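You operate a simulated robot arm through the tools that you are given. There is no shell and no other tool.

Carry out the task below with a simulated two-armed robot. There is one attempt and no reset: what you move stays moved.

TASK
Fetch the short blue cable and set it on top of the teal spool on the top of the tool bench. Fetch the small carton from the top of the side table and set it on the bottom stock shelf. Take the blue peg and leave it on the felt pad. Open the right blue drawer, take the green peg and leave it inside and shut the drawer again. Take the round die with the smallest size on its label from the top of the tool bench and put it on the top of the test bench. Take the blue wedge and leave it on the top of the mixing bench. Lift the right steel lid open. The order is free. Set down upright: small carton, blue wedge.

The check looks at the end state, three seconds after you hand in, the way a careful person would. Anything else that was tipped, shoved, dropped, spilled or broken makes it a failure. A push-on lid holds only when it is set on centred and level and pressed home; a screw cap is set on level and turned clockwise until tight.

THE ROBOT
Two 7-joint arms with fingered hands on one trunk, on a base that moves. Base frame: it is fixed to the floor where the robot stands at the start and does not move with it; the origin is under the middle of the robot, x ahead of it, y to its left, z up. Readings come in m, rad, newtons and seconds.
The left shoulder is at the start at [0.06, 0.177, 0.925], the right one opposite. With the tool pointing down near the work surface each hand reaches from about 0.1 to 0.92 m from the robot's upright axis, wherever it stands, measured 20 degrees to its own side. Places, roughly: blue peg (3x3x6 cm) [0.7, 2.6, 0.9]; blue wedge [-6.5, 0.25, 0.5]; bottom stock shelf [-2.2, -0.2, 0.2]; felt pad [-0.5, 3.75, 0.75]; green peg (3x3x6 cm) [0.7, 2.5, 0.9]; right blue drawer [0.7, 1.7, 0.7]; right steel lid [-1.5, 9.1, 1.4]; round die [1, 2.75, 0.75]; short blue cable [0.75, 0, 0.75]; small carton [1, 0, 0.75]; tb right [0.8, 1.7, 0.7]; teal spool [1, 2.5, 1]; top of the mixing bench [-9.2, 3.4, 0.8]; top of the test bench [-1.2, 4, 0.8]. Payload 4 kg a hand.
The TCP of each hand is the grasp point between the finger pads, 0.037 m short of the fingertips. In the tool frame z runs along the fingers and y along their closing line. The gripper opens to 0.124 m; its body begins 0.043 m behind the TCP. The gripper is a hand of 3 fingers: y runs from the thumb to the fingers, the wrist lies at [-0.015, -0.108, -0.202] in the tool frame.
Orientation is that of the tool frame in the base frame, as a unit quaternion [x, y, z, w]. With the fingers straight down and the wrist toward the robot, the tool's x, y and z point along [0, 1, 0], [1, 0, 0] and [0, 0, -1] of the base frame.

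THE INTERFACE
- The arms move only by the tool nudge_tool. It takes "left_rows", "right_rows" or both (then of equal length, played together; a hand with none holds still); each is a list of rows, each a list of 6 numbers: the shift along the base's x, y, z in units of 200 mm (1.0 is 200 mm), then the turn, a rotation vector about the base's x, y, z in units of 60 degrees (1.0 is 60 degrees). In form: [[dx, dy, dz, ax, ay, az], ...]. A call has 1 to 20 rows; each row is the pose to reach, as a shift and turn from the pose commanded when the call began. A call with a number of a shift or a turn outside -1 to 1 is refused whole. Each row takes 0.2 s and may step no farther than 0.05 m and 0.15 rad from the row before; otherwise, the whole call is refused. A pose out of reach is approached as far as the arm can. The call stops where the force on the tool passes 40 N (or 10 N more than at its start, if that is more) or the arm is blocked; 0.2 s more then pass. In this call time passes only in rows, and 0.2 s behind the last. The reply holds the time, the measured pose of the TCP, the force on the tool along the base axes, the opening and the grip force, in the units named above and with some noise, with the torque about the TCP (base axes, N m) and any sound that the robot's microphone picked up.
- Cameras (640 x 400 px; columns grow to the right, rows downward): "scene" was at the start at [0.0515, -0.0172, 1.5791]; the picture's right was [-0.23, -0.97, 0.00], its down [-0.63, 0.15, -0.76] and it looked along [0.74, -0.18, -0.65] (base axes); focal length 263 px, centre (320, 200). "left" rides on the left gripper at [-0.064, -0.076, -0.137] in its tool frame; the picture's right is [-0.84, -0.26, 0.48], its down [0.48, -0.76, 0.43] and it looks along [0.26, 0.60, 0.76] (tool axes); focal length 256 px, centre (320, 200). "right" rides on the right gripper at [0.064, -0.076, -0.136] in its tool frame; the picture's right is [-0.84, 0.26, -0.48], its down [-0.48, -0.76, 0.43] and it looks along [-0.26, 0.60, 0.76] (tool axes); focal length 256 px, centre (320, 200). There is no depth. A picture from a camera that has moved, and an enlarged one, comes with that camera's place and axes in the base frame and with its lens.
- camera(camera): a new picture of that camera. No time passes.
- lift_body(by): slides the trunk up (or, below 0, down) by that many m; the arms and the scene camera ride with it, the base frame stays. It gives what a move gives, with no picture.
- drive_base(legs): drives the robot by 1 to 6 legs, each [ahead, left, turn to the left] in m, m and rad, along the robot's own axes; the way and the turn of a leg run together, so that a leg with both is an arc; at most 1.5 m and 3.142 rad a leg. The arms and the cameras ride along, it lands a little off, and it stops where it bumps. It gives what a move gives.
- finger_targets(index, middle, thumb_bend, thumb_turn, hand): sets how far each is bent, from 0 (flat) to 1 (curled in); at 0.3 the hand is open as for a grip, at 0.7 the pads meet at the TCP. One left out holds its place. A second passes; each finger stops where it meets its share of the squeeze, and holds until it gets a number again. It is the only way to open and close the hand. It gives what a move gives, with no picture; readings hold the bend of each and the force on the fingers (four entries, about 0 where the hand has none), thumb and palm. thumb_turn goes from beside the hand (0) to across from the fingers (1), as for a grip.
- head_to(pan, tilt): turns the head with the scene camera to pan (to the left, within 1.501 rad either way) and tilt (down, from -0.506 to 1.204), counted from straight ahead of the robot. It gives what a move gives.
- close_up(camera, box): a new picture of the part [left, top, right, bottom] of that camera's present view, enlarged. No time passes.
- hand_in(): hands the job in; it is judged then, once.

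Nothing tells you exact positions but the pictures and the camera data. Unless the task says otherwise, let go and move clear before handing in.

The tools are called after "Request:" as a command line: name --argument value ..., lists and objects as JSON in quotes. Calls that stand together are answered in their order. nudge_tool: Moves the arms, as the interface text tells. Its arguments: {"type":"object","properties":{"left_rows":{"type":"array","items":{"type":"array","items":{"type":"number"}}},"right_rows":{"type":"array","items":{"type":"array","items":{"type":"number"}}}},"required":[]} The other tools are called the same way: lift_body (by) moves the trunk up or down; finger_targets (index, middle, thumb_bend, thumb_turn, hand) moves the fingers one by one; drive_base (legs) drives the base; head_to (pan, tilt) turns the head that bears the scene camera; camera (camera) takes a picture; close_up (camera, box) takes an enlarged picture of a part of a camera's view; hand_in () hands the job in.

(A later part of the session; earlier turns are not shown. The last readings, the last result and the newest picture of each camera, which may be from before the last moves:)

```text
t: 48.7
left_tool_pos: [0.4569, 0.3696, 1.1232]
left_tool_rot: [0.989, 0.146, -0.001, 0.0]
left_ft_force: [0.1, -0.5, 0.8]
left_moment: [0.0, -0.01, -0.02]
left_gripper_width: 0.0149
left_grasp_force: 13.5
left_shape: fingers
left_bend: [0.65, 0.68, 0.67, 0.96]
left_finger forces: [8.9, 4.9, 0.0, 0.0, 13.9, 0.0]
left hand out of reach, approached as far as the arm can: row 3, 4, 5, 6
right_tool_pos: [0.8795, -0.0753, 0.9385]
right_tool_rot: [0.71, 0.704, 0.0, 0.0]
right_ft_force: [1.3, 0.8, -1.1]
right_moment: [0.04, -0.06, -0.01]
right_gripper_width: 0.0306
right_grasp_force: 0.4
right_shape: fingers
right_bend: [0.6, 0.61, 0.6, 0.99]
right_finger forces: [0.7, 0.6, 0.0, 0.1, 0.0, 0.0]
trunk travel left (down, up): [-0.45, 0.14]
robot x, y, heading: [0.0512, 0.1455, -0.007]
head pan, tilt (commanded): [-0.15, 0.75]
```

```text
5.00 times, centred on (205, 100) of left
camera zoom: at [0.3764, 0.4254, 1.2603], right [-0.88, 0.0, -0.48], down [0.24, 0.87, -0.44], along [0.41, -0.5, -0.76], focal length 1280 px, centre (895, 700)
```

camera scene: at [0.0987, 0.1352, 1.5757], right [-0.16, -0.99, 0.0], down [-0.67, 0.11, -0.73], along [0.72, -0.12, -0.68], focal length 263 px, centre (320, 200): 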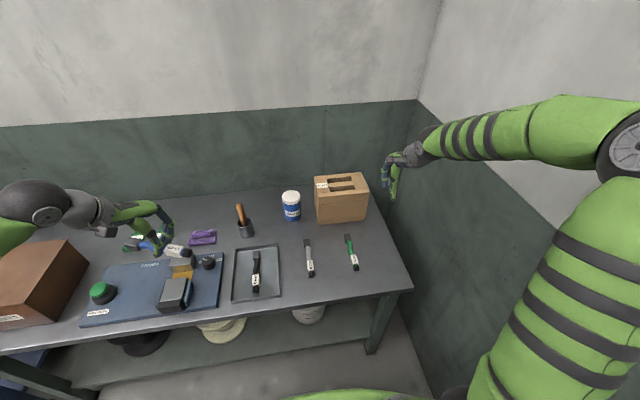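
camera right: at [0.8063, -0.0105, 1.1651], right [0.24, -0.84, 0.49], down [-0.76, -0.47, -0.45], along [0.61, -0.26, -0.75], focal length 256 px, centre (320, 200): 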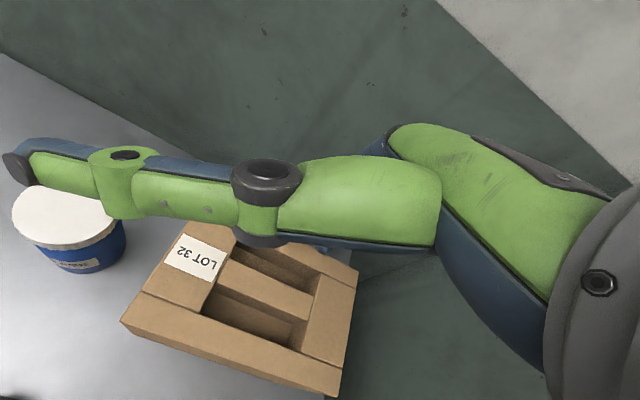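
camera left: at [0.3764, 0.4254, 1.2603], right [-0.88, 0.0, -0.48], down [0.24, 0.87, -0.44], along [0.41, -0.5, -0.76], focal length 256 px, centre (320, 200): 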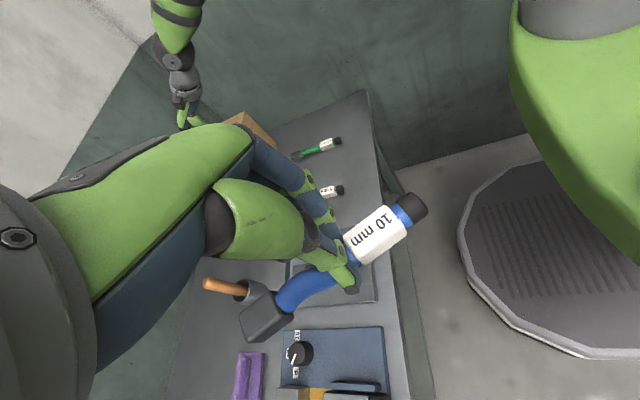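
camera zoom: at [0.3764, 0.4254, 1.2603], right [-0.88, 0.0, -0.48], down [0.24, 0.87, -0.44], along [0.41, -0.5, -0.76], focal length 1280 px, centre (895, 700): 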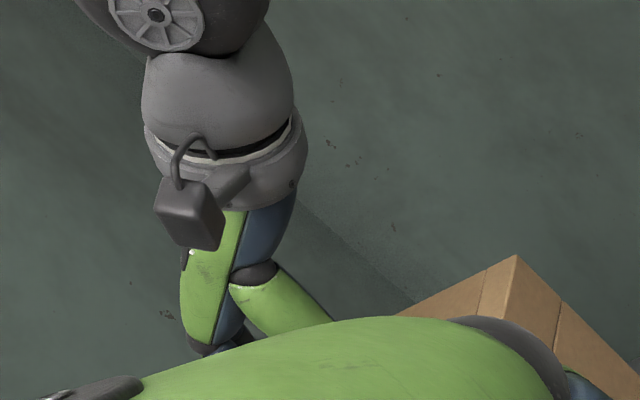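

Request:
nudge_tool --right_rows '[[0, 0, 0.05, 0, 0, 0], [-0.02, 0, 0.12, 0, 0, 0]]'

Request:
finger_targets --hand "right" --index 0.605 --middle 0.635 --thumb_bend 0.615

Request:
nudge_tool --right_rows '[[0, 0, -0.04, 0, 0, 0], [0, 0, -0.08, 0, 0, 0], [0, 0, -0.12, 0, 0, 0], [0, 0, -0.14, 0, 0, 0]]'

Request:
close_up --camera "right" --box '[210, 180, 370, 300]'

```text
t: 49.3
left_tool_pos: [0.4583, 0.371, 1.1236]
left_tool_rot: [0.989, 0.147, -0.002, 0.0]
left_ft_force: [0.5, 0.1, -0.1]
left_moment: [-0.03, 0.01, 0.01]
left_gripper_width: 0.0147
left_grasp_force: 13.7
left_shape: fingers
left_bend: [0.65, 0.68, 0.67, 0.96]
left_finger forces: [9.0, 5.0, 0.1, 0.1, 13.9, 0.0]
right_tool_pos: [0.8763, -0.0749, 0.9646]
right_tool_rot: [0.71, 0.704, 0.0, 0.001]
right_ft_force: [-1.3, -0.3, 0.5]
right_moment: [-0.03, 0.0, 0.0]
right_gripper_width: 0.0299
right_grasp_force: 0.0
right_shape: fingers
right_bend: [0.61, 0.61, 0.6, 0.99]
right_finger forces: [0.0, 0.0, 0.1, 0.0, 0.0, 0.0]
trunk travel left (down, up): [-0.45, 0.14]
robot x, y, heading: [0.0498, 0.1451, -0.012]
head pan, tilt (commanded): [-0.15, 0.75]
```

```text
t: 50.3
left_tool_pos: [0.4578, 0.372, 1.1245]
left_tool_rot: [0.989, 0.147, -0.002, 0.0]
left_ft_force: [-0.6, -0.3, -1.5]
left_moment: [0.0, 0.02, 0.0]
left_gripper_width: 0.0149
left_grasp_force: 13.6
left_shape: fingers
left_bend: [0.65, 0.68, 0.67, 0.96]
left_finger forces: [8.9, 4.9, 0.1, 0.0, 13.9, 0.0]
right_tool_pos: [0.8753, -0.0754, 0.9643]
right_tool_rot: [0.711, 0.703, 0.0, 0.001]
right_ft_force: [-0.1, 1.0, 0.6]
right_moment: [-0.03, 0.0, -0.02]
right_gripper_width: 0.0297
right_grasp_force: 0.0
right_shape: fingers
right_bend: [0.6, 0.63, 0.61, 0.99]
right_finger forces: [0.0, 0.0, 0.1, 0.1, 0.0, 0.0]
trunk travel left (down, up): [-0.45, 0.14]
robot x, y, heading: [0.048, 0.1406, -0.009]
head pan, tilt (commanded): [-0.15, 0.75]
```

```text
t: 51.3
left_tool_pos: [0.4579, 0.3713, 1.1234]
left_tool_rot: [0.989, 0.147, -0.002, 0.0]
left_ft_force: [0.3, 0.3, -0.8]
left_moment: [-0.02, -0.03, 0.01]
left_gripper_width: 0.0148
left_grasp_force: 13.7
left_shape: fingers
left_bend: [0.65, 0.68, 0.67, 0.96]
left_finger forces: [8.9, 4.8, 0.1, 0.1, 13.9, 0.0]
right_tool_pos: [0.8789, -0.074, 0.942]
right_tool_rot: [0.71, 0.704, 0.005, 0.005]
right_ft_force: [13.1, -0.5, 29.4]
right_moment: [-0.39, -0.8, 0.12]
right_gripper_width: 0.0302
right_grasp_force: 15.4
right_shape: fingers
right_bend: [0.6, 0.59, 0.61, 0.99]
right_finger forces: [0.7, 29.5, 0.0, 0.0, 0.0, 0.0]
trunk travel left (down, up): [-0.45, 0.14]
robot x, y, heading: [0.0484, 0.148, -0.01]
head pan, tilt (commanded): [-0.15, 0.75]
```

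```text
3.33 times, centred on (290, 240) of right
camera zoom: at [0.8005, -0.0102, 1.0757], right [0.24, -0.84, 0.49], down [-0.76, -0.48, -0.44], along [0.61, -0.26, -0.75], focal length 853 px, centre (420, 67)
```

zoom: 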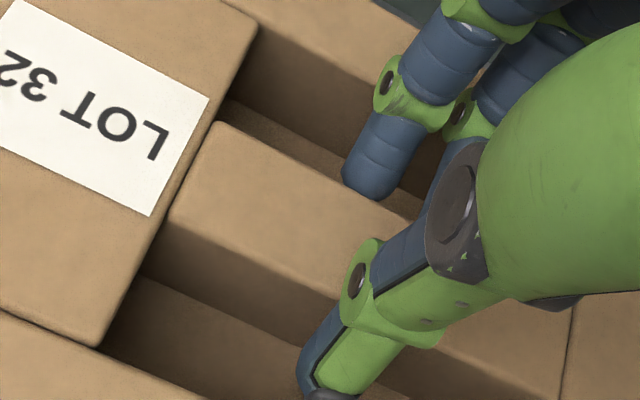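

Request:
nudge_tool --right_rows '[[0, 0, 0.05, 0, 0, 0], [-0.01, 0, 0.1, -0.002, 0.008, 0]]'

Request:
finger_targets --hand "right" --index 0.61 --middle 0.615 --thumb_bend 0.61

```text
t: 51.9
left_tool_pos: [0.4582, 0.3714, 1.1238]
left_tool_rot: [0.989, 0.146, -0.002, 0.0]
left_ft_force: [0.2, -1.1, -0.4]
left_moment: [0.02, -0.02, 0.0]
left_gripper_width: 0.0149
left_grasp_force: 14.0
left_shape: fingers
left_bend: [0.65, 0.68, 0.67, 0.96]
left_finger forces: [8.9, 4.9, 0.0, 0.1, 13.9, 0.1]
right_tool_pos: [0.8731, -0.0762, 0.952]
right_tool_rot: [0.71, 0.704, -0.006, -0.002]
right_ft_force: [-1.5, -0.3, 0.6]
right_moment: [0.0, 0.0, -0.01]
right_gripper_width: 0.0296
right_grasp_force: 0.1
right_shape: fingers
right_bend: [0.6, 0.63, 0.61, 0.99]
right_finger forces: [0.0, 0.0, 0.1, 0.0, 0.0, 0.0]
trunk travel left (down, up): [-0.45, 0.14]
robot x, y, heading: [0.0455, 0.1493, -0.008]
head pan, tilt (commanded): [-0.15, 0.75]
```

```text
t: 52.9
left_tool_pos: [0.4586, 0.3723, 1.1232]
left_tool_rot: [0.989, 0.147, -0.003, 0.0]
left_ft_force: [0.0, 0.4, -0.2]
left_moment: [0.03, 0.02, 0.01]
left_gripper_width: 0.015
left_grasp_force: 14.2
left_shape: fingers
left_bend: [0.65, 0.68, 0.67, 0.96]
left_finger forces: [8.9, 4.8, 0.0, 0.0, 13.8, 0.0]
right_tool_pos: [0.8742, -0.0746, 0.9551]
right_tool_rot: [0.71, 0.704, -0.003, -0.001]
right_ft_force: [0.1, -0.7, 0.5]
right_moment: [0.01, 0.0, 0.01]
right_gripper_width: 0.0283
right_grasp_force: 0.1
right_shape: fingers
right_bend: [0.61, 0.61, 0.61, 0.99]
right_finger forces: [0.0, 0.0, 0.0, 0.0, 0.0, 0.0]
trunk travel left (down, up): [-0.45, 0.14]
robot x, y, heading: [0.0474, 0.1473, -0.01]
head pan, tilt (commanded): [-0.15, 0.75]
```

Request:
nudge_tool --right_rows '[[0.02, 0, -0.03, 0.002, -0.006, 0], [0.02, 0, -0.06, 0.002, -0.006, 0], [0.02, 0, -0.09, 0.002, -0.006, 0], [0.02, 0, -0.12, 0.002, -0.006, 0]]'

```text
t: 53.9
left_tool_pos: [0.4576, 0.3713, 1.1245]
left_tool_rot: [0.989, 0.147, -0.002, 0.001]
left_ft_force: [0.3, -0.6, -0.3]
left_moment: [0.01, 0.01, 0.01]
left_gripper_width: 0.0146
left_grasp_force: 13.3
left_shape: fingers
left_bend: [0.65, 0.68, 0.67, 0.96]
left_finger forces: [9.0, 5.0, 0.1, 0.0, 13.9, 0.1]
right_tool_pos: [0.8779, -0.0751, 0.936]
right_tool_rot: [0.71, 0.704, 0.002, 0.003]
right_ft_force: [-0.2, -0.7, 20.0]
right_moment: [-0.21, -0.76, 0.01]
right_gripper_width: 0.0288
right_grasp_force: 9.9
right_shape: fingers
right_bend: [0.61, 0.61, 0.61, 0.99]
right_finger forces: [0.1, 19.3, 0.1, 0.1, 1.0, 0.1]
trunk travel left (down, up): [-0.45, 0.14]
robot x, y, heading: [0.0485, 0.1459, -0.01]
head pan, tilt (commanded): [-0.15, 0.75]
```

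Request:
close_up --camera "right" --box '[210, 180, 370, 300]'

Request:
close_up --camera "right" --box '[230, 240, 390, 360]'

Request:
close_up --camera "scene" --box '[325, 168, 365, 198]'

```text
3.33 times, centred on (290, 240) of right
camera zoom: at [0.8017, -0.0103, 1.0713], right [0.24, -0.84, 0.49], down [-0.76, -0.48, -0.44], along [0.6, -0.26, -0.75], focal length 853 px, centre (420, 67)
```

zoom: 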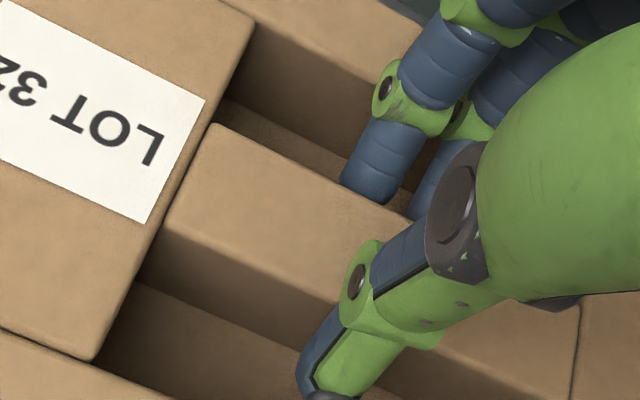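

```text
3.33 times, centred on (310, 300) of right
camera zoom: at [0.8017, -0.0103, 1.0713], right [0.24, -0.84, 0.49], down [-0.76, -0.48, -0.44], along [0.6, -0.26, -0.75], focal length 853 px, centre (353, -133)
```

zoom: 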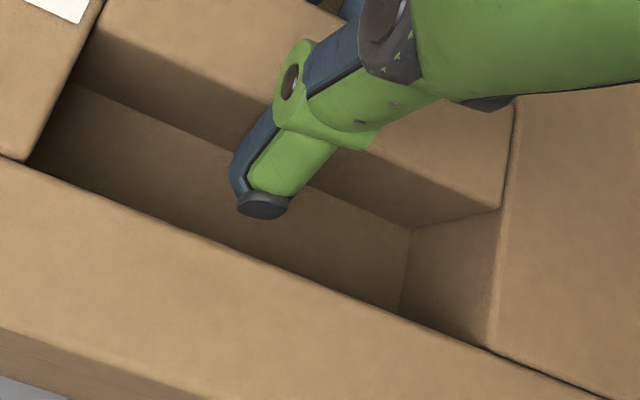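

```text
13.33 times, centred on (345, 183) of scene
camera zoom: at [0.0968, 0.1355, 1.5762], right [-0.16, -0.99, 0.0], down [-0.67, 0.11, -0.73], along [0.72, -0.12, -0.68], focal length 3508 px, centre (-13, 427)
```

zoom: 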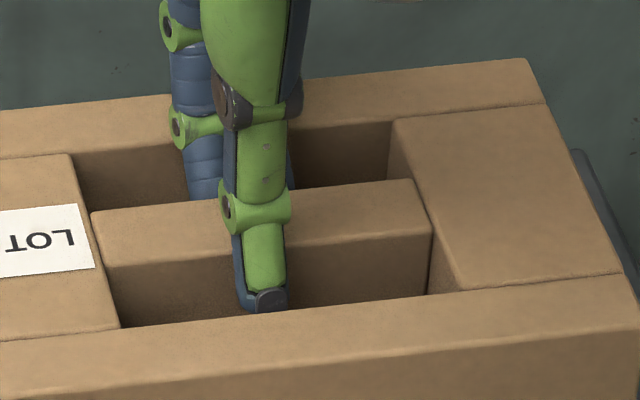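

Request:
nudge_tool --right_rows '[[0, 0, 0.06, 0, 0, 0], [0, 0, 0.2, 0, 0, 0], [0, 0, 0.4, 0, 0, 0]]'

Request:
finger_targets --hand "right" --index 0.61 --middle 0.61 --thumb_bend 0.0

Request:
close_up --camera "right" --box '[240, 120, 440, 270]'

Request:
close_up --camera "scene" --box '[325, 148, 365, 178]'

```text
t: 54.7
left_tool_pos: [0.4587, 0.3713, 1.1234]
left_tool_rot: [0.989, 0.147, -0.001, 0.0]
left_ft_force: [-0.3, 0.1, -0.8]
left_moment: [0.0, -0.04, 0.0]
left_gripper_width: 0.0147
left_grasp_force: 14.1
left_shape: fingers
left_bend: [0.65, 0.68, 0.67, 0.96]
left_finger forces: [9.0, 4.9, 0.0, 0.0, 14.0, 0.0]
right_tool_pos: [0.8766, -0.075, 1.0113]
right_tool_rot: [0.711, 0.703, -0.002, -0.001]
right_ft_force: [0.5, -0.4, -0.1]
right_moment: [0.05, -0.04, -0.02]
right_gripper_width: 0.0287
right_grasp_force: 0.0
right_shape: fingers
right_bend: [0.61, 0.61, 0.61, 0.99]
right_finger forces: [0.0, 0.0, 0.0, 0.0, 0.0, 0.0]
trunk travel left (down, up): [-0.45, 0.14]
robot x, y, heading: [0.0446, 0.1445, -0.007]
head pan, tilt (commanded): [-0.15, 0.75]
```

```text
t: 55.7
left_tool_pos: [0.4588, 0.3715, 1.1221]
left_tool_rot: [0.989, 0.147, -0.003, 0.0]
left_ft_force: [-0.8, -0.3, -1.1]
left_moment: [0.02, 0.01, -0.03]
left_gripper_width: 0.0148
left_grasp_force: 14.6
left_shape: fingers
left_bend: [0.65, 0.68, 0.67, 0.96]
left_finger forces: [8.9, 4.9, 0.0, 0.0, 13.9, 0.0]
right_tool_pos: [0.8767, -0.0745, 1.0113]
right_tool_rot: [0.711, 0.704, 0.0, 0.0]
right_ft_force: [-0.1, 0.8, 0.9]
right_moment: [-0.01, -0.02, 0.01]
right_gripper_width: 0.0655
right_grasp_force: 0.1
right_shape: fingers
right_bend: [0.61, 0.61, 0.0, 0.93]
right_finger forces: [0.0, 0.0, 0.0, 0.1, 0.0, 0.0]
trunk travel left (down, up): [-0.45, 0.14]
robot x, y, heading: [0.0464, 0.1501, -0.01]
head pan, tilt (commanded): [-0.15, 0.75]
```

```text
2.67 times, centred on (340, 195) of right
camera zoom: at [0.8019, -0.0107, 1.1475], right [0.25, -0.84, 0.48], down [-0.76, -0.48, -0.43], along [0.59, -0.26, -0.76], focal length 683 px, centre (267, 213)
```

zoom: 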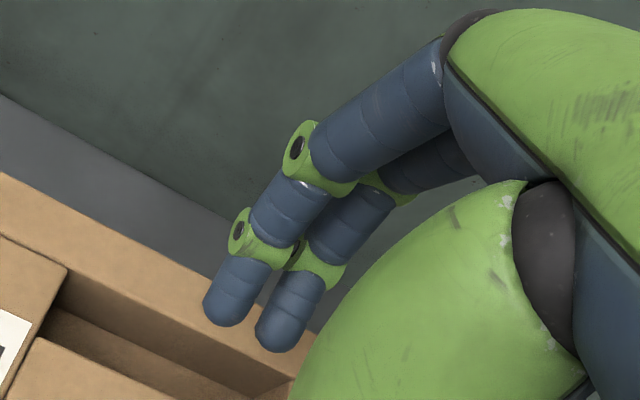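

```text
13.33 times, centred on (345, 163) of scene
camera zoom: at [0.0987, 0.135, 1.5757], right [-0.16, -0.99, 0.0], down [-0.67, 0.11, -0.73], along [0.72, -0.12, -0.68], focal length 3508 px, centre (-13, 693)
```

zoom: 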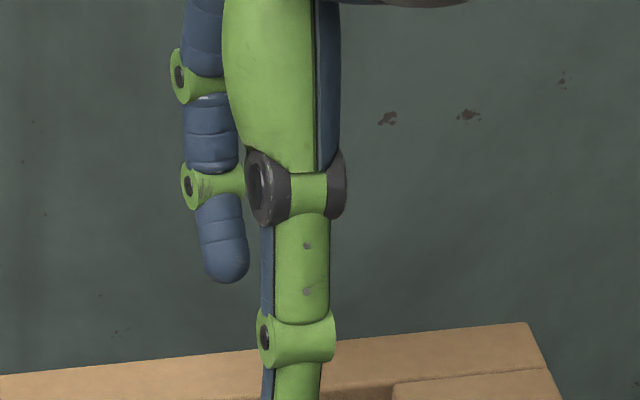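

The fingers' end segments lean about 30° at this opening, so they need about 2.8 cm of slot and jam. Tilting the hand about 29° makes both pads vertical, so I'll do that above the carton and check it.

Request:
finger_targets --hand "right" --index 0.59 --middle 0.59 --thumb_bend 0.59 --thumb_turn 0.98

Request:
nudge_tool --right_rows '[[0, 0, 0.05, 0, -0.12, 0], [0, 0, 0.08, 0, -0.24, 0], [0, 0, 0.08, 0, -0.36, 0], [0, 0, 0.08, 0, -0.48, 0]]'

Request:
close_up --camera "scene" --box '[315, 140, 379, 188]'

Request:
camera --camera "right"

```text
t: 56.7
left_tool_pos: [0.4589, 0.3706, 1.124]
left_tool_rot: [0.989, 0.147, -0.002, 0.001]
left_ft_force: [-0.8, 0.4, -1.0]
left_moment: [0.02, 0.0, -0.02]
left_gripper_width: 0.0151
left_grasp_force: 13.4
left_shape: fingers
left_bend: [0.65, 0.68, 0.67, 0.96]
left_finger forces: [8.9, 4.9, 0.0, 0.0, 13.9, 0.0]
right_tool_pos: [0.8782, -0.0749, 1.0135]
right_tool_rot: [0.71, 0.704, -0.001, 0.001]
right_ft_force: [0.5, 0.0, -0.4]
right_moment: [-0.03, -0.02, 0.0]
right_gripper_width: 0.0341
right_grasp_force: 0.1
right_shape: fingers
right_bend: [0.59, 0.59, 0.59, 0.99]
right_finger forces: [0.0, 0.1, 0.1, 0.0, 0.0, 0.1]
trunk travel left (down, up): [-0.45, 0.14]
robot x, y, heading: [0.0531, 0.145, -0.004]
head pan, tilt (commanded): [-0.15, 0.75]
```

```text
t: 57.7
left_tool_pos: [0.4583, 0.3727, 1.123]
left_tool_rot: [0.989, 0.147, -0.002, 0.0]
left_ft_force: [-0.4, -0.2, -1.6]
left_moment: [-0.05, 0.0, 0.04]
left_gripper_width: 0.0148
left_grasp_force: 14.0
left_shape: fingers
left_bend: [0.65, 0.68, 0.67, 0.96]
left_finger forces: [8.9, 4.8, 0.1, 0.1, 13.9, 0.0]
right_tool_pos: [0.8781, -0.074, 1.0285]
right_tool_rot: [0.688, 0.681, 0.176, 0.177]
right_ft_force: [0.8, -0.1, -0.4]
right_moment: [0.0, 0.02, 0.01]
right_gripper_width: 0.0341
right_grasp_force: 0.1
right_shape: fingers
right_bend: [0.59, 0.59, 0.59, 0.99]
right_finger forces: [0.0, 0.1, 0.0, 0.1, 0.1, 0.0]
trunk travel left (down, up): [-0.45, 0.14]
robot x, y, heading: [0.0483, 0.1468, -0.01]
head pan, tilt (commanded): [-0.15, 0.75]
```

```text
8.33 times, centred on (347, 164) of scene
camera zoom: at [0.0987, 0.135, 1.5757], right [-0.16, -0.99, 0.0], down [-0.67, 0.11, -0.73], along [0.72, -0.12, -0.68], focal length 2192 px, centre (95, 500)
```

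zoom: 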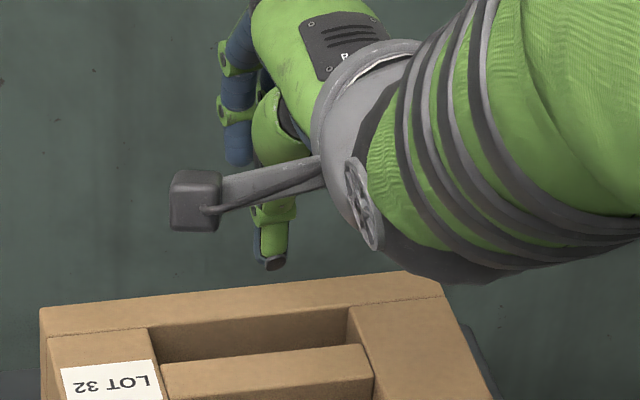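

```text
taken
camera right: at [0.7455, -0.0105, 1.1101], right [-0.02, -0.84, 0.54], down [-0.46, -0.48, -0.75], along [0.89, -0.26, -0.38], focal length 256 px, centre (320, 200)
```

right: 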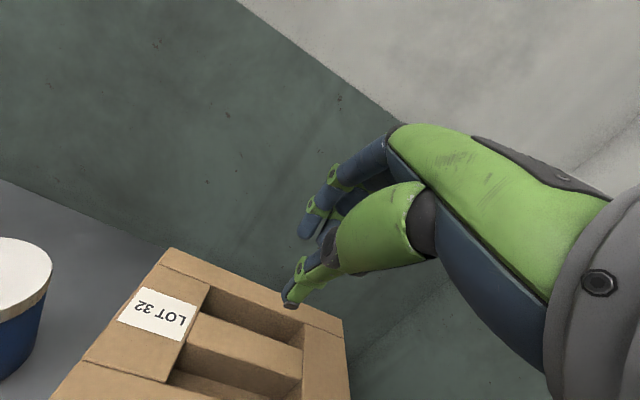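

Request:
close_up --camera "right" --box '[250, 140, 410, 320]'

Request:
close_up --camera "scene" --box '[330, 145, 362, 175]'

```text
2.22 times, centred on (330, 230) of right
camera zoom: at [0.7455, -0.0105, 1.1101], right [-0.02, -0.84, 0.54], down [-0.46, -0.48, -0.75], along [0.89, -0.26, -0.38], focal length 569 px, centre (298, 133)
```

zoom: 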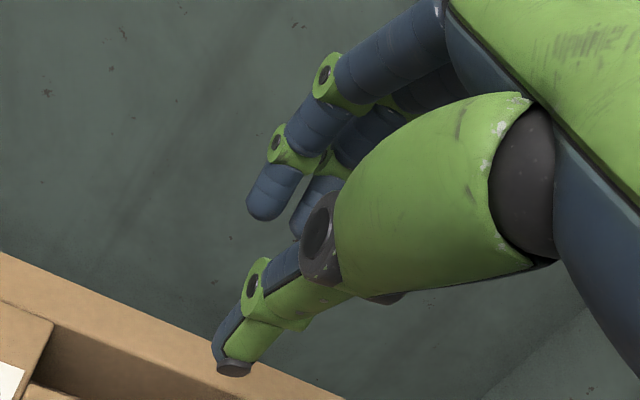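

```text
13.33 times, centred on (346, 160) of scene
camera zoom: at [0.0987, 0.135, 1.5757], right [-0.16, -0.99, 0.0], down [-0.67, 0.11, -0.73], along [0.72, -0.12, -0.68], focal length 3508 px, centre (-27, 733)
```

zoom: 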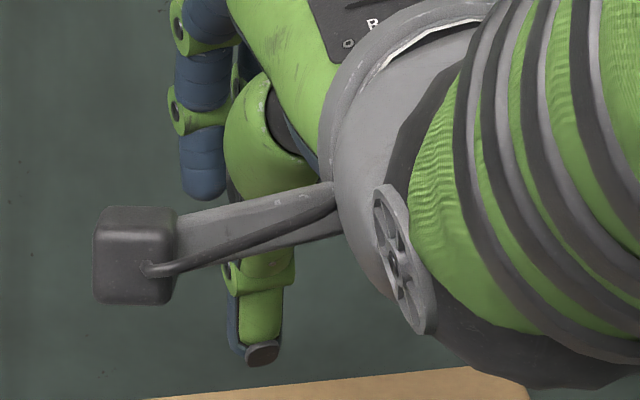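

Request:
finger_targets --hand "right" --index 0.575 --middle 0.575 --thumb_bend 0.575

Request:
nudge_tool --right_rows '[[-0.03, 0, -0.1, 0, 0, 0], [-0.03, 0, -0.2, 0, 0, 0], [-0.03, 0, -0.3, 0, 0, 0]]'

Request:
close_up --camera "right" --box '[150, 150, 400, 350]'

Request:
close_up --camera "scene" --box '[315, 150, 379, 198]'

```text
t: 58.7
left_tool_pos: [0.4573, 0.3717, 1.123]
left_tool_rot: [0.989, 0.147, -0.003, 0.001]
left_ft_force: [-0.4, -1.2, -0.8]
left_moment: [0.01, -0.03, -0.02]
left_gripper_width: 0.0149
left_grasp_force: 13.7
left_shape: fingers
left_bend: [0.65, 0.68, 0.67, 0.96]
left_finger forces: [8.9, 4.9, 0.0, 0.1, 13.7, 0.0]
right_tool_pos: [0.8784, -0.0746, 1.0275]
right_tool_rot: [0.688, 0.681, 0.176, 0.176]
right_ft_force: [-0.2, 0.3, 0.0]
right_moment: [0.0, 0.0, -0.01]
right_gripper_width: 0.0398
right_grasp_force: 0.1
right_shape: fingers
right_bend: [0.57, 0.57, 0.57, 0.99]
right_finger forces: [0.0, 0.0, 0.1, 0.0, 0.0, 0.0]
trunk travel left (down, up): [-0.45, 0.14]
robot x, y, heading: [0.0507, 0.1436, -0.013]
head pan, tilt (commanded): [-0.15, 0.75]
```

```text
t: 59.5
left_tool_pos: [0.4582, 0.3722, 1.124]
left_tool_rot: [0.989, 0.148, -0.003, 0.001]
left_ft_force: [-0.1, 0.8, -0.5]
left_moment: [0.03, 0.0, 0.02]
left_gripper_width: 0.0147
left_grasp_force: 13.9
left_shape: fingers
left_bend: [0.65, 0.68, 0.67, 0.96]
left_finger forces: [8.9, 4.9, 0.0, 0.0, 13.8, 0.1]
right_tool_pos: [0.8723, -0.075, 0.9672]
right_tool_rot: [0.688, 0.682, 0.177, 0.175]
right_ft_force: [0.0, 0.0, -0.6]
right_moment: [-0.01, 0.03, 0.01]
right_gripper_width: 0.0401
right_grasp_force: 0.1
right_shape: fingers
right_bend: [0.57, 0.57, 0.57, 0.99]
right_finger forces: [0.0, 0.0, 0.0, 0.0, 0.0, 0.0]
trunk travel left (down, up): [-0.45, 0.14]
robot x, y, heading: [0.0464, 0.1466, -0.013]
head pan, tilt (commanded): [-0.15, 0.75]
```

```text
2.00 times, centred on (275, 250) of right
camera zoom: at [0.7392, -0.0106, 1.0502], right [-0.02, -0.84, 0.54], down [-0.46, -0.48, -0.75], along [0.89, -0.26, -0.38], focal length 512 px, centre (410, 100)
```

zoom: 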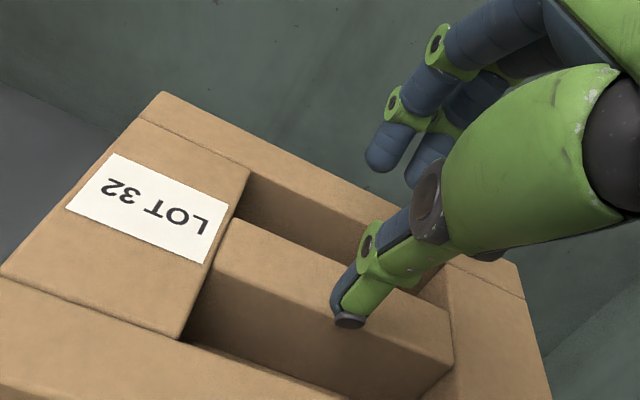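

```text
8.33 times, centred on (347, 174) of scene
camera zoom: at [0.099, 0.1349, 1.5757], right [-0.16, -0.99, 0.0], down [-0.67, 0.11, -0.73], along [0.72, -0.12, -0.68], focal length 2192 px, centre (95, 417)
```

zoom: 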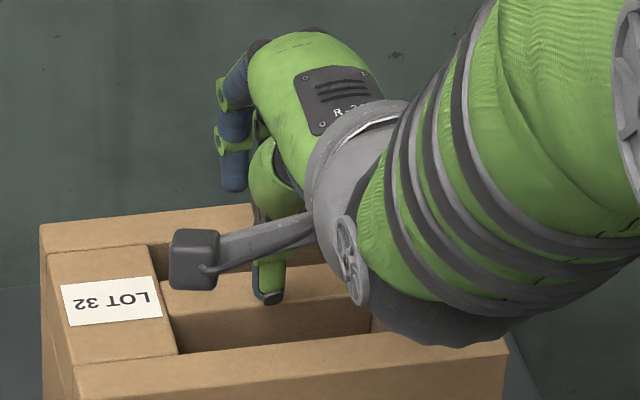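

Request:
finger_targets --hand "right" --index 0.595 --middle 0.595 --thumb_bend 0.575

Request:
nudge_tool --right_rows '[[0, 0, -0.05, 0, 0, 0], [0, 0, -0.1, 0, 0, 0], [0, 0, -0.14, 0, 0, 0]]'

Request:
close_up --camera "right" --box '[150, 150, 400, 350]'

```text
t: 60.5
left_tool_pos: [0.4588, 0.3712, 1.1229]
left_tool_rot: [0.989, 0.146, -0.003, 0.001]
left_ft_force: [-0.6, -0.2, -0.2]
left_moment: [-0.04, -0.02, -0.01]
left_gripper_width: 0.0148
left_grasp_force: 14.1
left_shape: fingers
left_bend: [0.65, 0.68, 0.67, 0.96]
left_finger forces: [9.0, 4.9, 0.0, 0.0, 13.7, 0.0]
right_tool_pos: [0.8719, -0.0744, 0.9677]
right_tool_rot: [0.688, 0.682, 0.176, 0.176]
right_ft_force: [0.4, -0.5, 0.2]
right_moment: [0.0, -0.03, -0.02]
right_gripper_width: 0.0375
right_grasp_force: 0.0
right_shape: fingers
right_bend: [0.59, 0.59, 0.57, 0.99]
right_finger forces: [0.0, 0.0, 0.1, 0.0, 0.0, 0.0]
trunk travel left (down, up): [-0.45, 0.14]
robot x, y, heading: [0.0463, 0.1452, -0.01]
head pan, tilt (commanded): [-0.15, 0.75]
```

```text
t: 61.3
left_tool_pos: [0.4594, 0.3717, 1.1222]
left_tool_rot: [0.989, 0.147, -0.001, 0.0]
left_ft_force: [-0.5, 0.3, -0.9]
left_moment: [0.01, -0.02, 0.0]
left_gripper_width: 0.0146
left_grasp_force: 13.5
left_shape: fingers
left_bend: [0.65, 0.68, 0.67, 0.96]
left_finger forces: [8.9, 4.9, 0.0, 0.0, 13.8, 0.0]
right_tool_pos: [0.8714, -0.0748, 0.9377]
right_tool_rot: [0.688, 0.682, 0.174, 0.174]
right_ft_force: [-0.4, -0.4, -0.3]
right_moment: [-0.04, 0.04, -0.01]
right_gripper_width: 0.0397
right_grasp_force: 0.3
right_shape: fingers
right_bend: [0.59, 0.59, 0.57, 0.99]
right_finger forces: [0.1, 0.0, 0.0, 0.0, 1.0, 0.0]
trunk travel left (down, up): [-0.45, 0.14]
robot x, y, heading: [0.0469, 0.14, -0.011]
head pan, tilt (commanded): [-0.15, 0.75]
```

```text
2.00 times, centred on (275, 250) of right
camera zoom: at [0.7386, -0.0105, 1.0201], right [-0.01, -0.84, 0.54], down [-0.46, -0.48, -0.75], along [0.89, -0.26, -0.38], focal length 512 px, centre (410, 100)
```

zoom: 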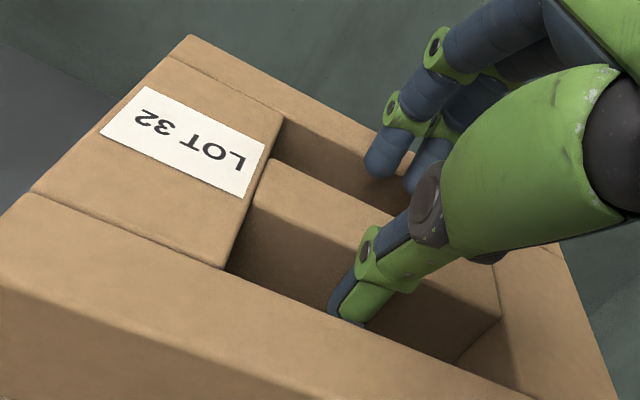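

Request:
nudge_tool --right_rows '[[0.005, 0, -0.03, 0, 0, 0], [0.01, 0, -0.06, 0, 0, 0]]'

Request:
close_up --camera "right" --box '[150, 150, 400, 350]'

```text
t: 61.9
left_tool_pos: [0.4588, 0.3703, 1.1232]
left_tool_rot: [0.989, 0.147, -0.002, 0.001]
left_ft_force: [-0.3, 0.0, -0.3]
left_moment: [0.06, 0.0, 0.01]
left_gripper_width: 0.0146
left_grasp_force: 14.1
left_shape: fingers
left_bend: [0.65, 0.68, 0.67, 0.96]
left_finger forces: [8.9, 4.9, 0.0, 0.1, 13.8, 0.0]
right_tool_pos: [0.8734, -0.0738, 0.9273]
right_tool_rot: [0.689, 0.681, 0.175, 0.175]
right_ft_force: [-3.3, -0.7, 3.7]
right_moment: [0.01, 0.23, 0.04]
right_gripper_width: 0.0412
right_grasp_force: 2.1
right_shape: fingers
right_bend: [0.59, 0.59, 0.56, 0.99]
right_finger forces: [0.1, 0.1, 0.0, 0.0, 4.4, 0.1]
trunk travel left (down, up): [-0.45, 0.14]
robot x, y, heading: [0.047, 0.148, -0.007]
head pan, tilt (commanded): [-0.15, 0.75]
```

```text
2.00 times, centred on (275, 250) of right
camera zoom: at [0.7413, -0.0103, 1.01], right [-0.01, -0.84, 0.54], down [-0.46, -0.48, -0.75], along [0.89, -0.26, -0.38], focal length 512 px, centre (410, 100)
```

zoom: 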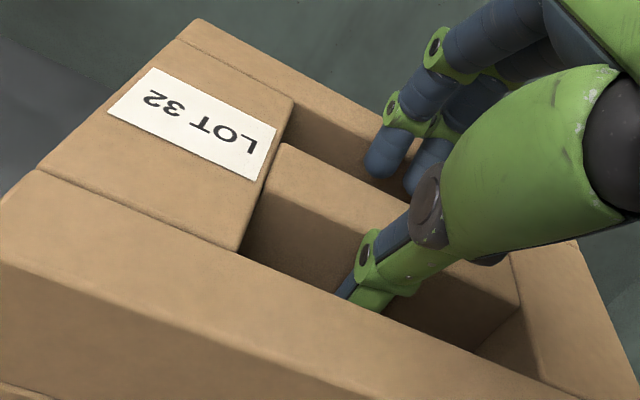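

Request:
nudge_tool --right_rows '[[-0.025, 0, 0.01, 0, 0, 0], [-0.025, 0, -0.02, 0, 0, 0], [-0.025, 0, -0.05, 0, 0, 0]]'

Request:
close_up --camera "right" --box '[150, 150, 400, 350]'

```text
t: 62.7
left_tool_pos: [0.4564, 0.3706, 1.1235]
left_tool_rot: [0.989, 0.147, -0.002, 0.0]
left_ft_force: [0.3, -0.6, -0.9]
left_moment: [0.0, 0.03, 0.04]
left_gripper_width: 0.0148
left_grasp_force: 14.2
left_shape: fingers
left_bend: [0.65, 0.68, 0.67, 0.96]
left_finger forces: [8.9, 4.9, 0.1, 0.0, 13.8, 0.0]
right_tool_pos: [0.8693, -0.075, 0.9212]
right_tool_rot: [0.687, 0.681, 0.18, 0.179]
right_ft_force: [-6.0, -1.0, 19.4]
right_moment: [0.05, 0.56, 0.03]
right_gripper_width: 0.0379
right_grasp_force: 9.9
right_shape: fingers
right_bend: [0.59, 0.59, 0.58, 0.99]
right_finger forces: [0.0, 0.0, 0.1, 0.0, 19.3, 0.0]
trunk travel left (down, up): [-0.45, 0.14]
robot x, y, heading: [0.0486, 0.1482, -0.011]
head pan, tilt (commanded): [-0.15, 0.75]
```

```text
2.00 times, centred on (275, 250) of right
camera zoom: at [0.7362, -0.0101, 1.0032], right [-0.02, -0.84, 0.54], down [-0.46, -0.48, -0.75], along [0.89, -0.26, -0.37], focal length 512 px, centre (410, 100)
```

zoom: 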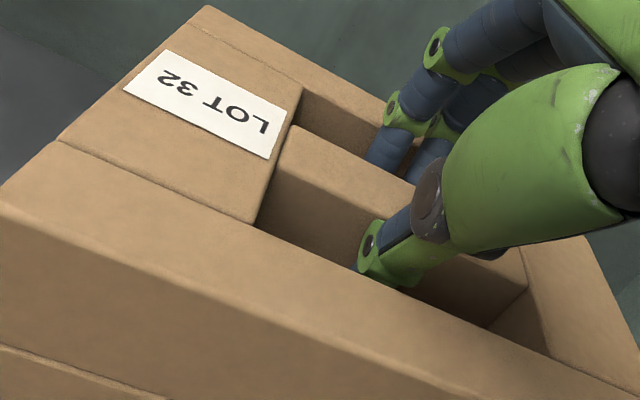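

The thumb tip has reached the slot floor and the fingers are behind the bar. I'll ease up 2–3 mm and close.

Request:
nudge_tool --right_rows '[[0, 0, 0.02, 0, 0, 0]]'

Request:
finger_targets --hand "right" --index 0.75 --middle 0.75 --thumb_bend 0.75

Request:
close_up --camera "right" --box '[150, 150, 400, 350]'

Request:
close_up --camera "scene" --box '[300, 150, 390, 217]'

```text
t: 63.1
left_tool_pos: [0.4577, 0.3723, 1.1229]
left_tool_rot: [0.989, 0.147, -0.002, 0.001]
left_ft_force: [-0.3, 0.5, -1.3]
left_moment: [0.0, 0.03, 0.01]
left_gripper_width: 0.0147
left_grasp_force: 13.7
left_shape: fingers
left_bend: [0.65, 0.68, 0.67, 0.96]
left_finger forces: [8.9, 5.0, 0.1, 0.0, 13.8, 0.0]
right_tool_pos: [0.8684, -0.0745, 0.9222]
right_tool_rot: [0.688, 0.682, 0.177, 0.176]
right_ft_force: [-2.2, -0.5, 10.2]
right_moment: [0.05, 0.26, 0.04]
right_gripper_width: 0.0369
right_grasp_force: 5.0
right_shape: fingers
right_bend: [0.59, 0.59, 0.58, 0.99]
right_finger forces: [0.1, 0.1, 0.0, 0.0, 9.7, 0.1]
trunk travel left (down, up): [-0.45, 0.14]
robot x, y, heading: [0.0446, 0.15, -0.01]
head pan, tilt (commanded): [-0.15, 0.75]
```

```text
t: 64.1
left_tool_pos: [0.4598, 0.3712, 1.123]
left_tool_rot: [0.989, 0.146, -0.003, -0.001]
left_ft_force: [0.3, -0.6, -1.2]
left_moment: [-0.03, 0.0, 0.0]
left_gripper_width: 0.0149
left_grasp_force: 13.3
left_shape: fingers
left_bend: [0.65, 0.68, 0.67, 0.96]
left_finger forces: [8.9, 4.8, 0.0, 0.0, 13.7, 0.0]
right_tool_pos: [0.8707, -0.0746, 0.9194]
right_tool_rot: [0.689, 0.681, 0.175, 0.175]
right_ft_force: [0.4, -0.7, 0.2]
right_moment: [-0.07, 0.16, 0.04]
right_gripper_width: 0.0259
right_grasp_force: 27.6
right_shape: fingers
right_bend: [0.64, 0.64, 0.63, 0.99]
right_finger forces: [15.1, 13.1, 0.0, 0.0, 28.2, 0.0]
trunk travel left (down, up): [-0.45, 0.14]
robot x, y, heading: [0.0499, 0.1434, -0.005]
head pan, tilt (commanded): [-0.15, 0.75]
```

```text
2.00 times, centred on (275, 250) of right
camera zoom: at [0.7369, -0.0108, 1.0023], right [-0.01, -0.84, 0.54], down [-0.46, -0.48, -0.75], along [0.89, -0.26, -0.38], focal length 512 px, centre (410, 100)
```

zoom: 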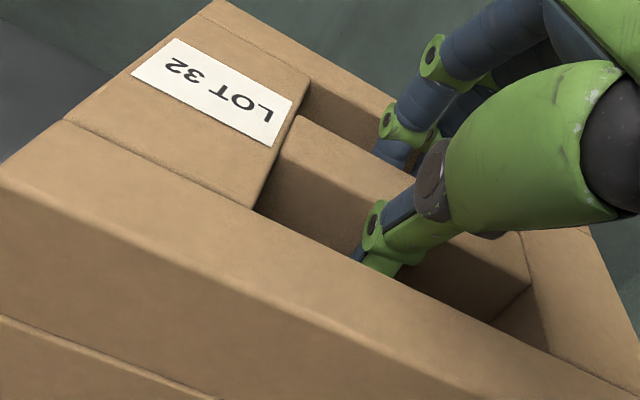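

```text
5.97 times, centred on (345, 184) of scene
camera zoom: at [0.0996, 0.1348, 1.5755], right [-0.16, -0.99, 0.0], down [-0.67, 0.11, -0.73], along [0.72, -0.12, -0.68], focal length 1571 px, centre (171, 298)
```

zoom: 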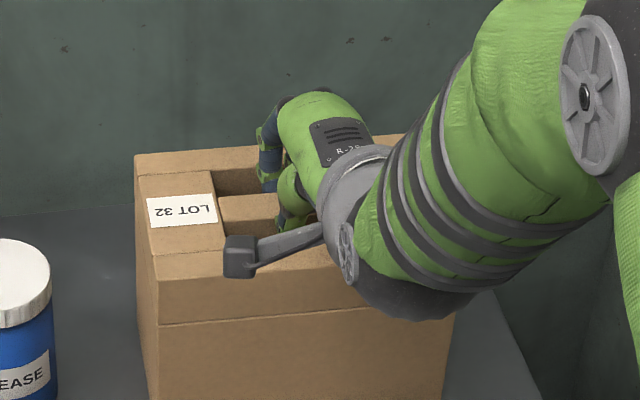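

The bar is gripped at 28 N with a gap of 2.6 cm, which matches the bar. I'll lift slowly.

Request:
nudge_tool --right_rows '[[0, 0, 0.03, 0, 0, 0], [0, 0, 0.08, 0, 0, 0], [0, 0, 0.14, 0, 0, 0], [0, 0, 0.2, 0, 0, 0]]'

Request:
close_up --camera "scene" --box '[280, 140, 400, 230]'

Request:
camera --camera "right"

```text
t: 65.1
left_tool_pos: [0.4593, 0.3706, 1.1226]
left_tool_rot: [0.989, 0.148, -0.003, -0.001]
left_ft_force: [-0.5, -1.4, -2.1]
left_moment: [0.02, 0.0, -0.01]
left_gripper_width: 0.0146
left_grasp_force: 13.4
left_shape: fingers
left_bend: [0.65, 0.68, 0.67, 0.96]
left_finger forces: [9.0, 4.9, 0.0, 0.0, 13.9, 0.1]
right_tool_pos: [0.8684, -0.0754, 0.9618]
right_tool_rot: [0.689, 0.682, 0.175, 0.175]
right_ft_force: [-0.1, 0.6, -9.1]
right_moment: [-0.01, 0.16, -0.01]
right_gripper_width: 0.0256
right_grasp_force: 28.3
right_shape: fingers
right_bend: [0.64, 0.65, 0.63, 0.98]
right_finger forces: [15.4, 12.8, 0.1, 0.0, 28.4, 0.1]
trunk travel left (down, up): [-0.45, 0.14]
robot x, y, heading: [0.0463, 0.1449, -0.002]
head pan, tilt (commanded): [-0.15, 0.75]
```

```text
4.44 times, centred on (340, 185) of scene
camera zoom: at [0.0994, 0.1348, 1.5756], right [-0.16, -0.99, 0.0], down [-0.67, 0.11, -0.73], along [0.72, -0.12, -0.68], focal length 1169 px, centre (231, 267)
```

zoom: 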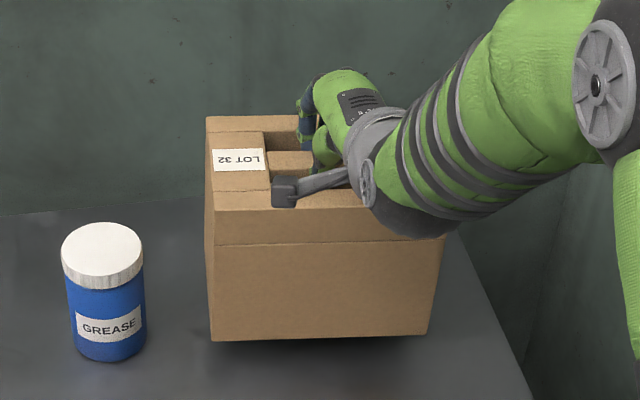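

```text
taken
camera right: at [0.7371, -0.0107, 1.0436], right [-0.01, -0.84, 0.54], down [-0.46, -0.48, -0.75], along [0.89, -0.26, -0.38], focal length 256 px, centre (320, 200)
```

right: 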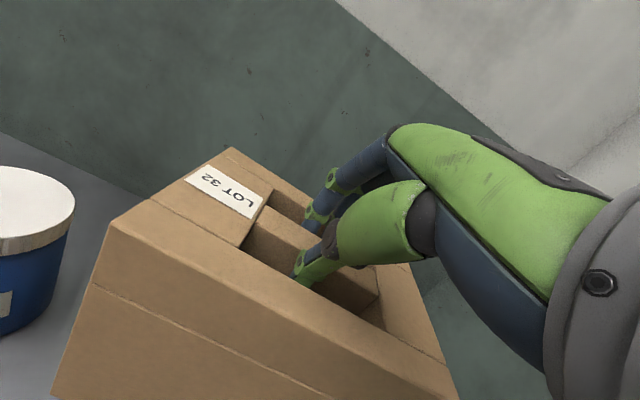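

The carton hangs upright and weighs about 9 N. I'll lift it clear of everything on the table and draw it closer, then back away.

Request:
nudge_tool --right_rows '[[0, 0, 0.15, 0, 0, 0], [0, 0, 0.3, 0, 0, 0], [0, 0, 0.45, 0, 0, 0], [0, 0, 0.6, 0, 0, 0], [0, 0, 0.75, 0, 0, 0], [-0.15, 0, 0.8, 0, 0, 0], [-0.3, -0.05, 0.8, 0, 0, 0], [-0.45, -0.1, 0.8, 0, 0, 0], [-0.6, -0.15, 0.8, 0, 0, 0], [-0.75, -0.2, 0.8, 0, 0, 0], [-0.9, -0.25, 0.8, 0, 0, 0], [-1.0, -0.3, 0.8, 0, 0, 0]]'

Request:
head_to --pan 0.0 --tilt 0.7

Request:
camera --camera "scene"

```text
t: 67.7
left_tool_pos: [0.4588, 0.3706, 1.1229]
left_tool_rot: [0.989, 0.146, -0.003, 0.0]
left_ft_force: [-0.1, -0.6, -0.8]
left_moment: [-0.03, 0.0, -0.01]
left_gripper_width: 0.0149
left_grasp_force: 13.8
left_shape: fingers
left_bend: [0.65, 0.68, 0.67, 0.96]
left_finger forces: [8.9, 4.9, 0.0, 0.0, 13.9, 0.1]
right_tool_pos: [0.6695, -0.1363, 1.1204]
right_tool_rot: [0.689, 0.681, 0.176, 0.175]
right_ft_force: [0.2, -0.8, -8.5]
right_moment: [-0.03, 0.11, -0.03]
right_gripper_width: 0.0257
right_grasp_force: 27.7
right_shape: fingers
right_bend: [0.63, 0.65, 0.63, 0.98]
right_finger forces: [14.7, 13.1, 0.0, 0.1, 27.8, 0.0]
trunk travel left (down, up): [-0.45, 0.14]
robot x, y, heading: [0.0439, 0.1453, -0.012]
head pan, tilt (commanded): [-0.15, 0.75]
```

```text
t: 68.4
left_tool_pos: [0.4598, 0.371, 1.124]
left_tool_rot: [0.989, 0.148, -0.002, 0.0]
left_ft_force: [1.0, -1.1, -1.7]
left_moment: [-0.02, -0.02, -0.01]
left_gripper_width: 0.0147
left_grasp_force: 14.1
left_shape: fingers
left_bend: [0.65, 0.68, 0.67, 0.96]
left_finger forces: [8.9, 4.9, 0.0, 0.1, 13.8, 0.0]
right_tool_pos: [0.6697, -0.1353, 1.1202]
right_tool_rot: [0.688, 0.682, 0.175, 0.175]
right_ft_force: [0.5, 0.8, -9.6]
right_moment: [0.01, 0.14, -0.02]
right_gripper_width: 0.0257
right_grasp_force: 28.2
right_shape: fingers
right_bend: [0.63, 0.65, 0.63, 0.98]
right_finger forces: [14.9, 13.0, 0.1, 0.0, 28.0, 0.1]
trunk travel left (down, up): [-0.45, 0.14]
robot x, y, heading: [0.05, 0.1438, -0.004]
head pan, tilt (commanded): [0.0, 0.7]
```

```text
taken
camera scene: at [0.1024, 0.1469, 1.5799], right [-0.01, -1.0, 0.0], down [-0.64, 0.01, -0.76], along [0.76, -0.01, -0.64], focal length 263 px, centre (320, 200)
```

scene: 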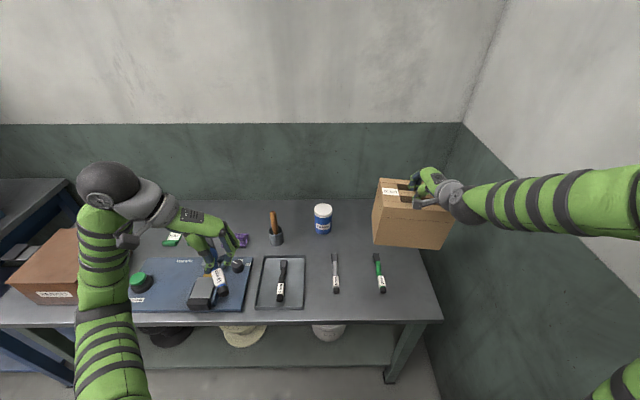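

Request:
drive_base --legs '[[-0.5, 0.2, 0]]'

Request:
head_to --pan 1.5 --tilt 0.3

Request:
camera --camera "scene"

Request:
head_to --pan -1.5 --tilt 0.3

Request:
camera --camera "scene"

```text
t: 70.3
left_tool_pos: [0.2334, 0.4761, 1.1224]
left_tool_rot: [0.988, 0.156, -0.003, 0.0]
left_ft_force: [0.3, 0.4, -0.7]
left_moment: [-0.03, 0.01, -0.01]
left_gripper_width: 0.0146
left_grasp_force: 13.9
left_shape: fingers
left_bend: [0.65, 0.68, 0.67, 0.96]
left_finger forces: [8.8, 5.1, 0.0, 0.0, 14.0, 0.0]
right_tool_pos: [0.4529, -0.0285, 1.1173]
right_tool_rot: [0.683, 0.688, 0.175, 0.172]
right_ft_force: [0.5, 0.9, -9.1]
right_moment: [0.01, 0.09, -0.05]
right_gripper_width: 0.0255
right_grasp_force: 28.5
right_shape: fingers
right_bend: [0.63, 0.65, 0.63, 0.97]
right_finger forces: [15.6, 13.1, 0.0, 0.1, 28.2, 0.1]
trunk travel left (down, up): [-0.45, 0.14]
robot x, y, heading: [-0.1735, 0.2431, 0.013]
head pan, tilt (commanded): [0.0, 0.7]
stopped in leg 1: the robot was blocked; the commanded pose is now the measured one
```

```text
t: 71.9
left_tool_pos: [0.2309, 0.4752, 1.1234]
left_tool_rot: [0.988, 0.155, -0.002, 0.0]
left_ft_force: [0.0, 0.3, -0.4]
left_moment: [0.04, 0.02, 0.04]
left_gripper_width: 0.0148
left_grasp_force: 14.0
left_shape: fingers
left_bend: [0.65, 0.68, 0.67, 0.96]
left_finger forces: [8.8, 5.1, 0.0, 0.1, 14.0, 0.0]
right_tool_pos: [0.4507, -0.03, 1.1196]
right_tool_rot: [0.684, 0.686, 0.176, 0.173]
right_ft_force: [0.0, 0.3, -8.4]
right_moment: [-0.03, 0.16, -0.01]
right_gripper_width: 0.0256
right_grasp_force: 29.9
right_shape: fingers
right_bend: [0.63, 0.65, 0.63, 0.97]
right_finger forces: [15.4, 14.1, 0.1, 0.1, 29.8, 0.0]
trunk travel left (down, up): [-0.45, 0.14]
robot x, y, heading: [-0.1756, 0.2406, 0.011]
head pan, tilt (commanded): [1.499, 0.3]
```

```text
taken
camera scene: at [-0.1995, 0.3364, 1.6161], right [1.0, -0.06, 0.0], down [-0.02, -0.3, -0.96], along [0.06, 0.95, -0.3], focal length 263 px, centre (320, 200)
```

scene: 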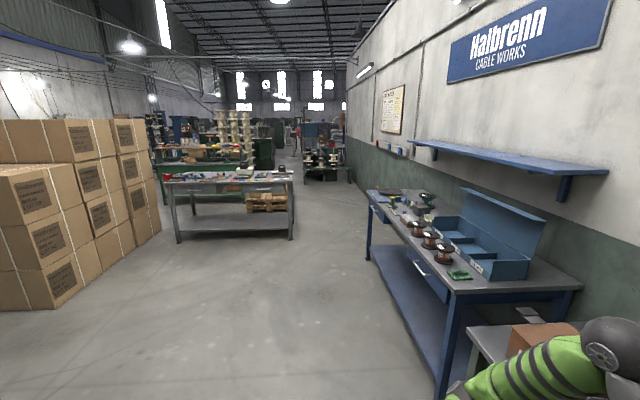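

```text
t: 74.5
left_tool_pos: [0.2328, 0.4744, 1.1225]
left_tool_rot: [0.988, 0.156, -0.001, 0.0]
left_ft_force: [-0.5, 0.0, -1.9]
left_moment: [-0.02, 0.0, 0.0]
left_gripper_width: 0.0146
left_grasp_force: 13.8
left_shape: fingers
left_bend: [0.65, 0.68, 0.67, 0.96]
left_finger forces: [8.8, 5.2, 0.1, 0.0, 14.0, 0.0]
right_tool_pos: [0.4511, -0.0294, 1.1177]
right_tool_rot: [0.684, 0.686, 0.176, 0.173]
right_ft_force: [0.0, -0.1, -8.4]
right_moment: [-0.02, 0.17, 0.01]
right_gripper_width: 0.0254
right_grasp_force: 29.7
right_shape: fingers
right_bend: [0.63, 0.65, 0.63, 0.97]
right_finger forces: [15.4, 14.3, 0.0, 0.1, 29.8, 0.1]
trunk travel left (down, up): [-0.45, 0.14]
robot x, y, heading: [-0.1743, 0.2448, 0.014]
head pan, tilt (commanded): [-1.499, 0.3]
```

```text
taken
camera scene: at [-0.1974, 0.1502, 1.616], right [-1.0, -0.08, 0.0], down [-0.03, 0.29, -0.96], along [0.08, -0.95, -0.3], focal length 263 px, centre (320, 200)
```

scene: 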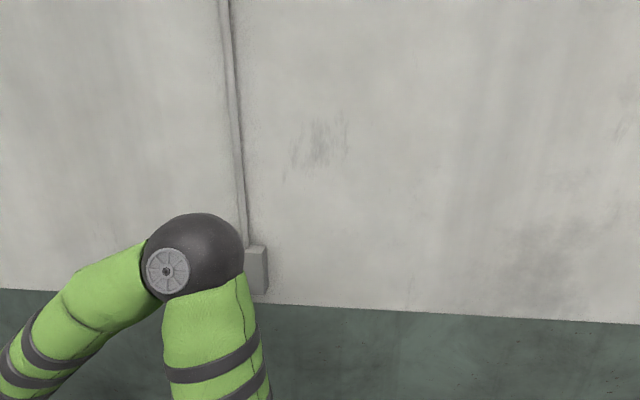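

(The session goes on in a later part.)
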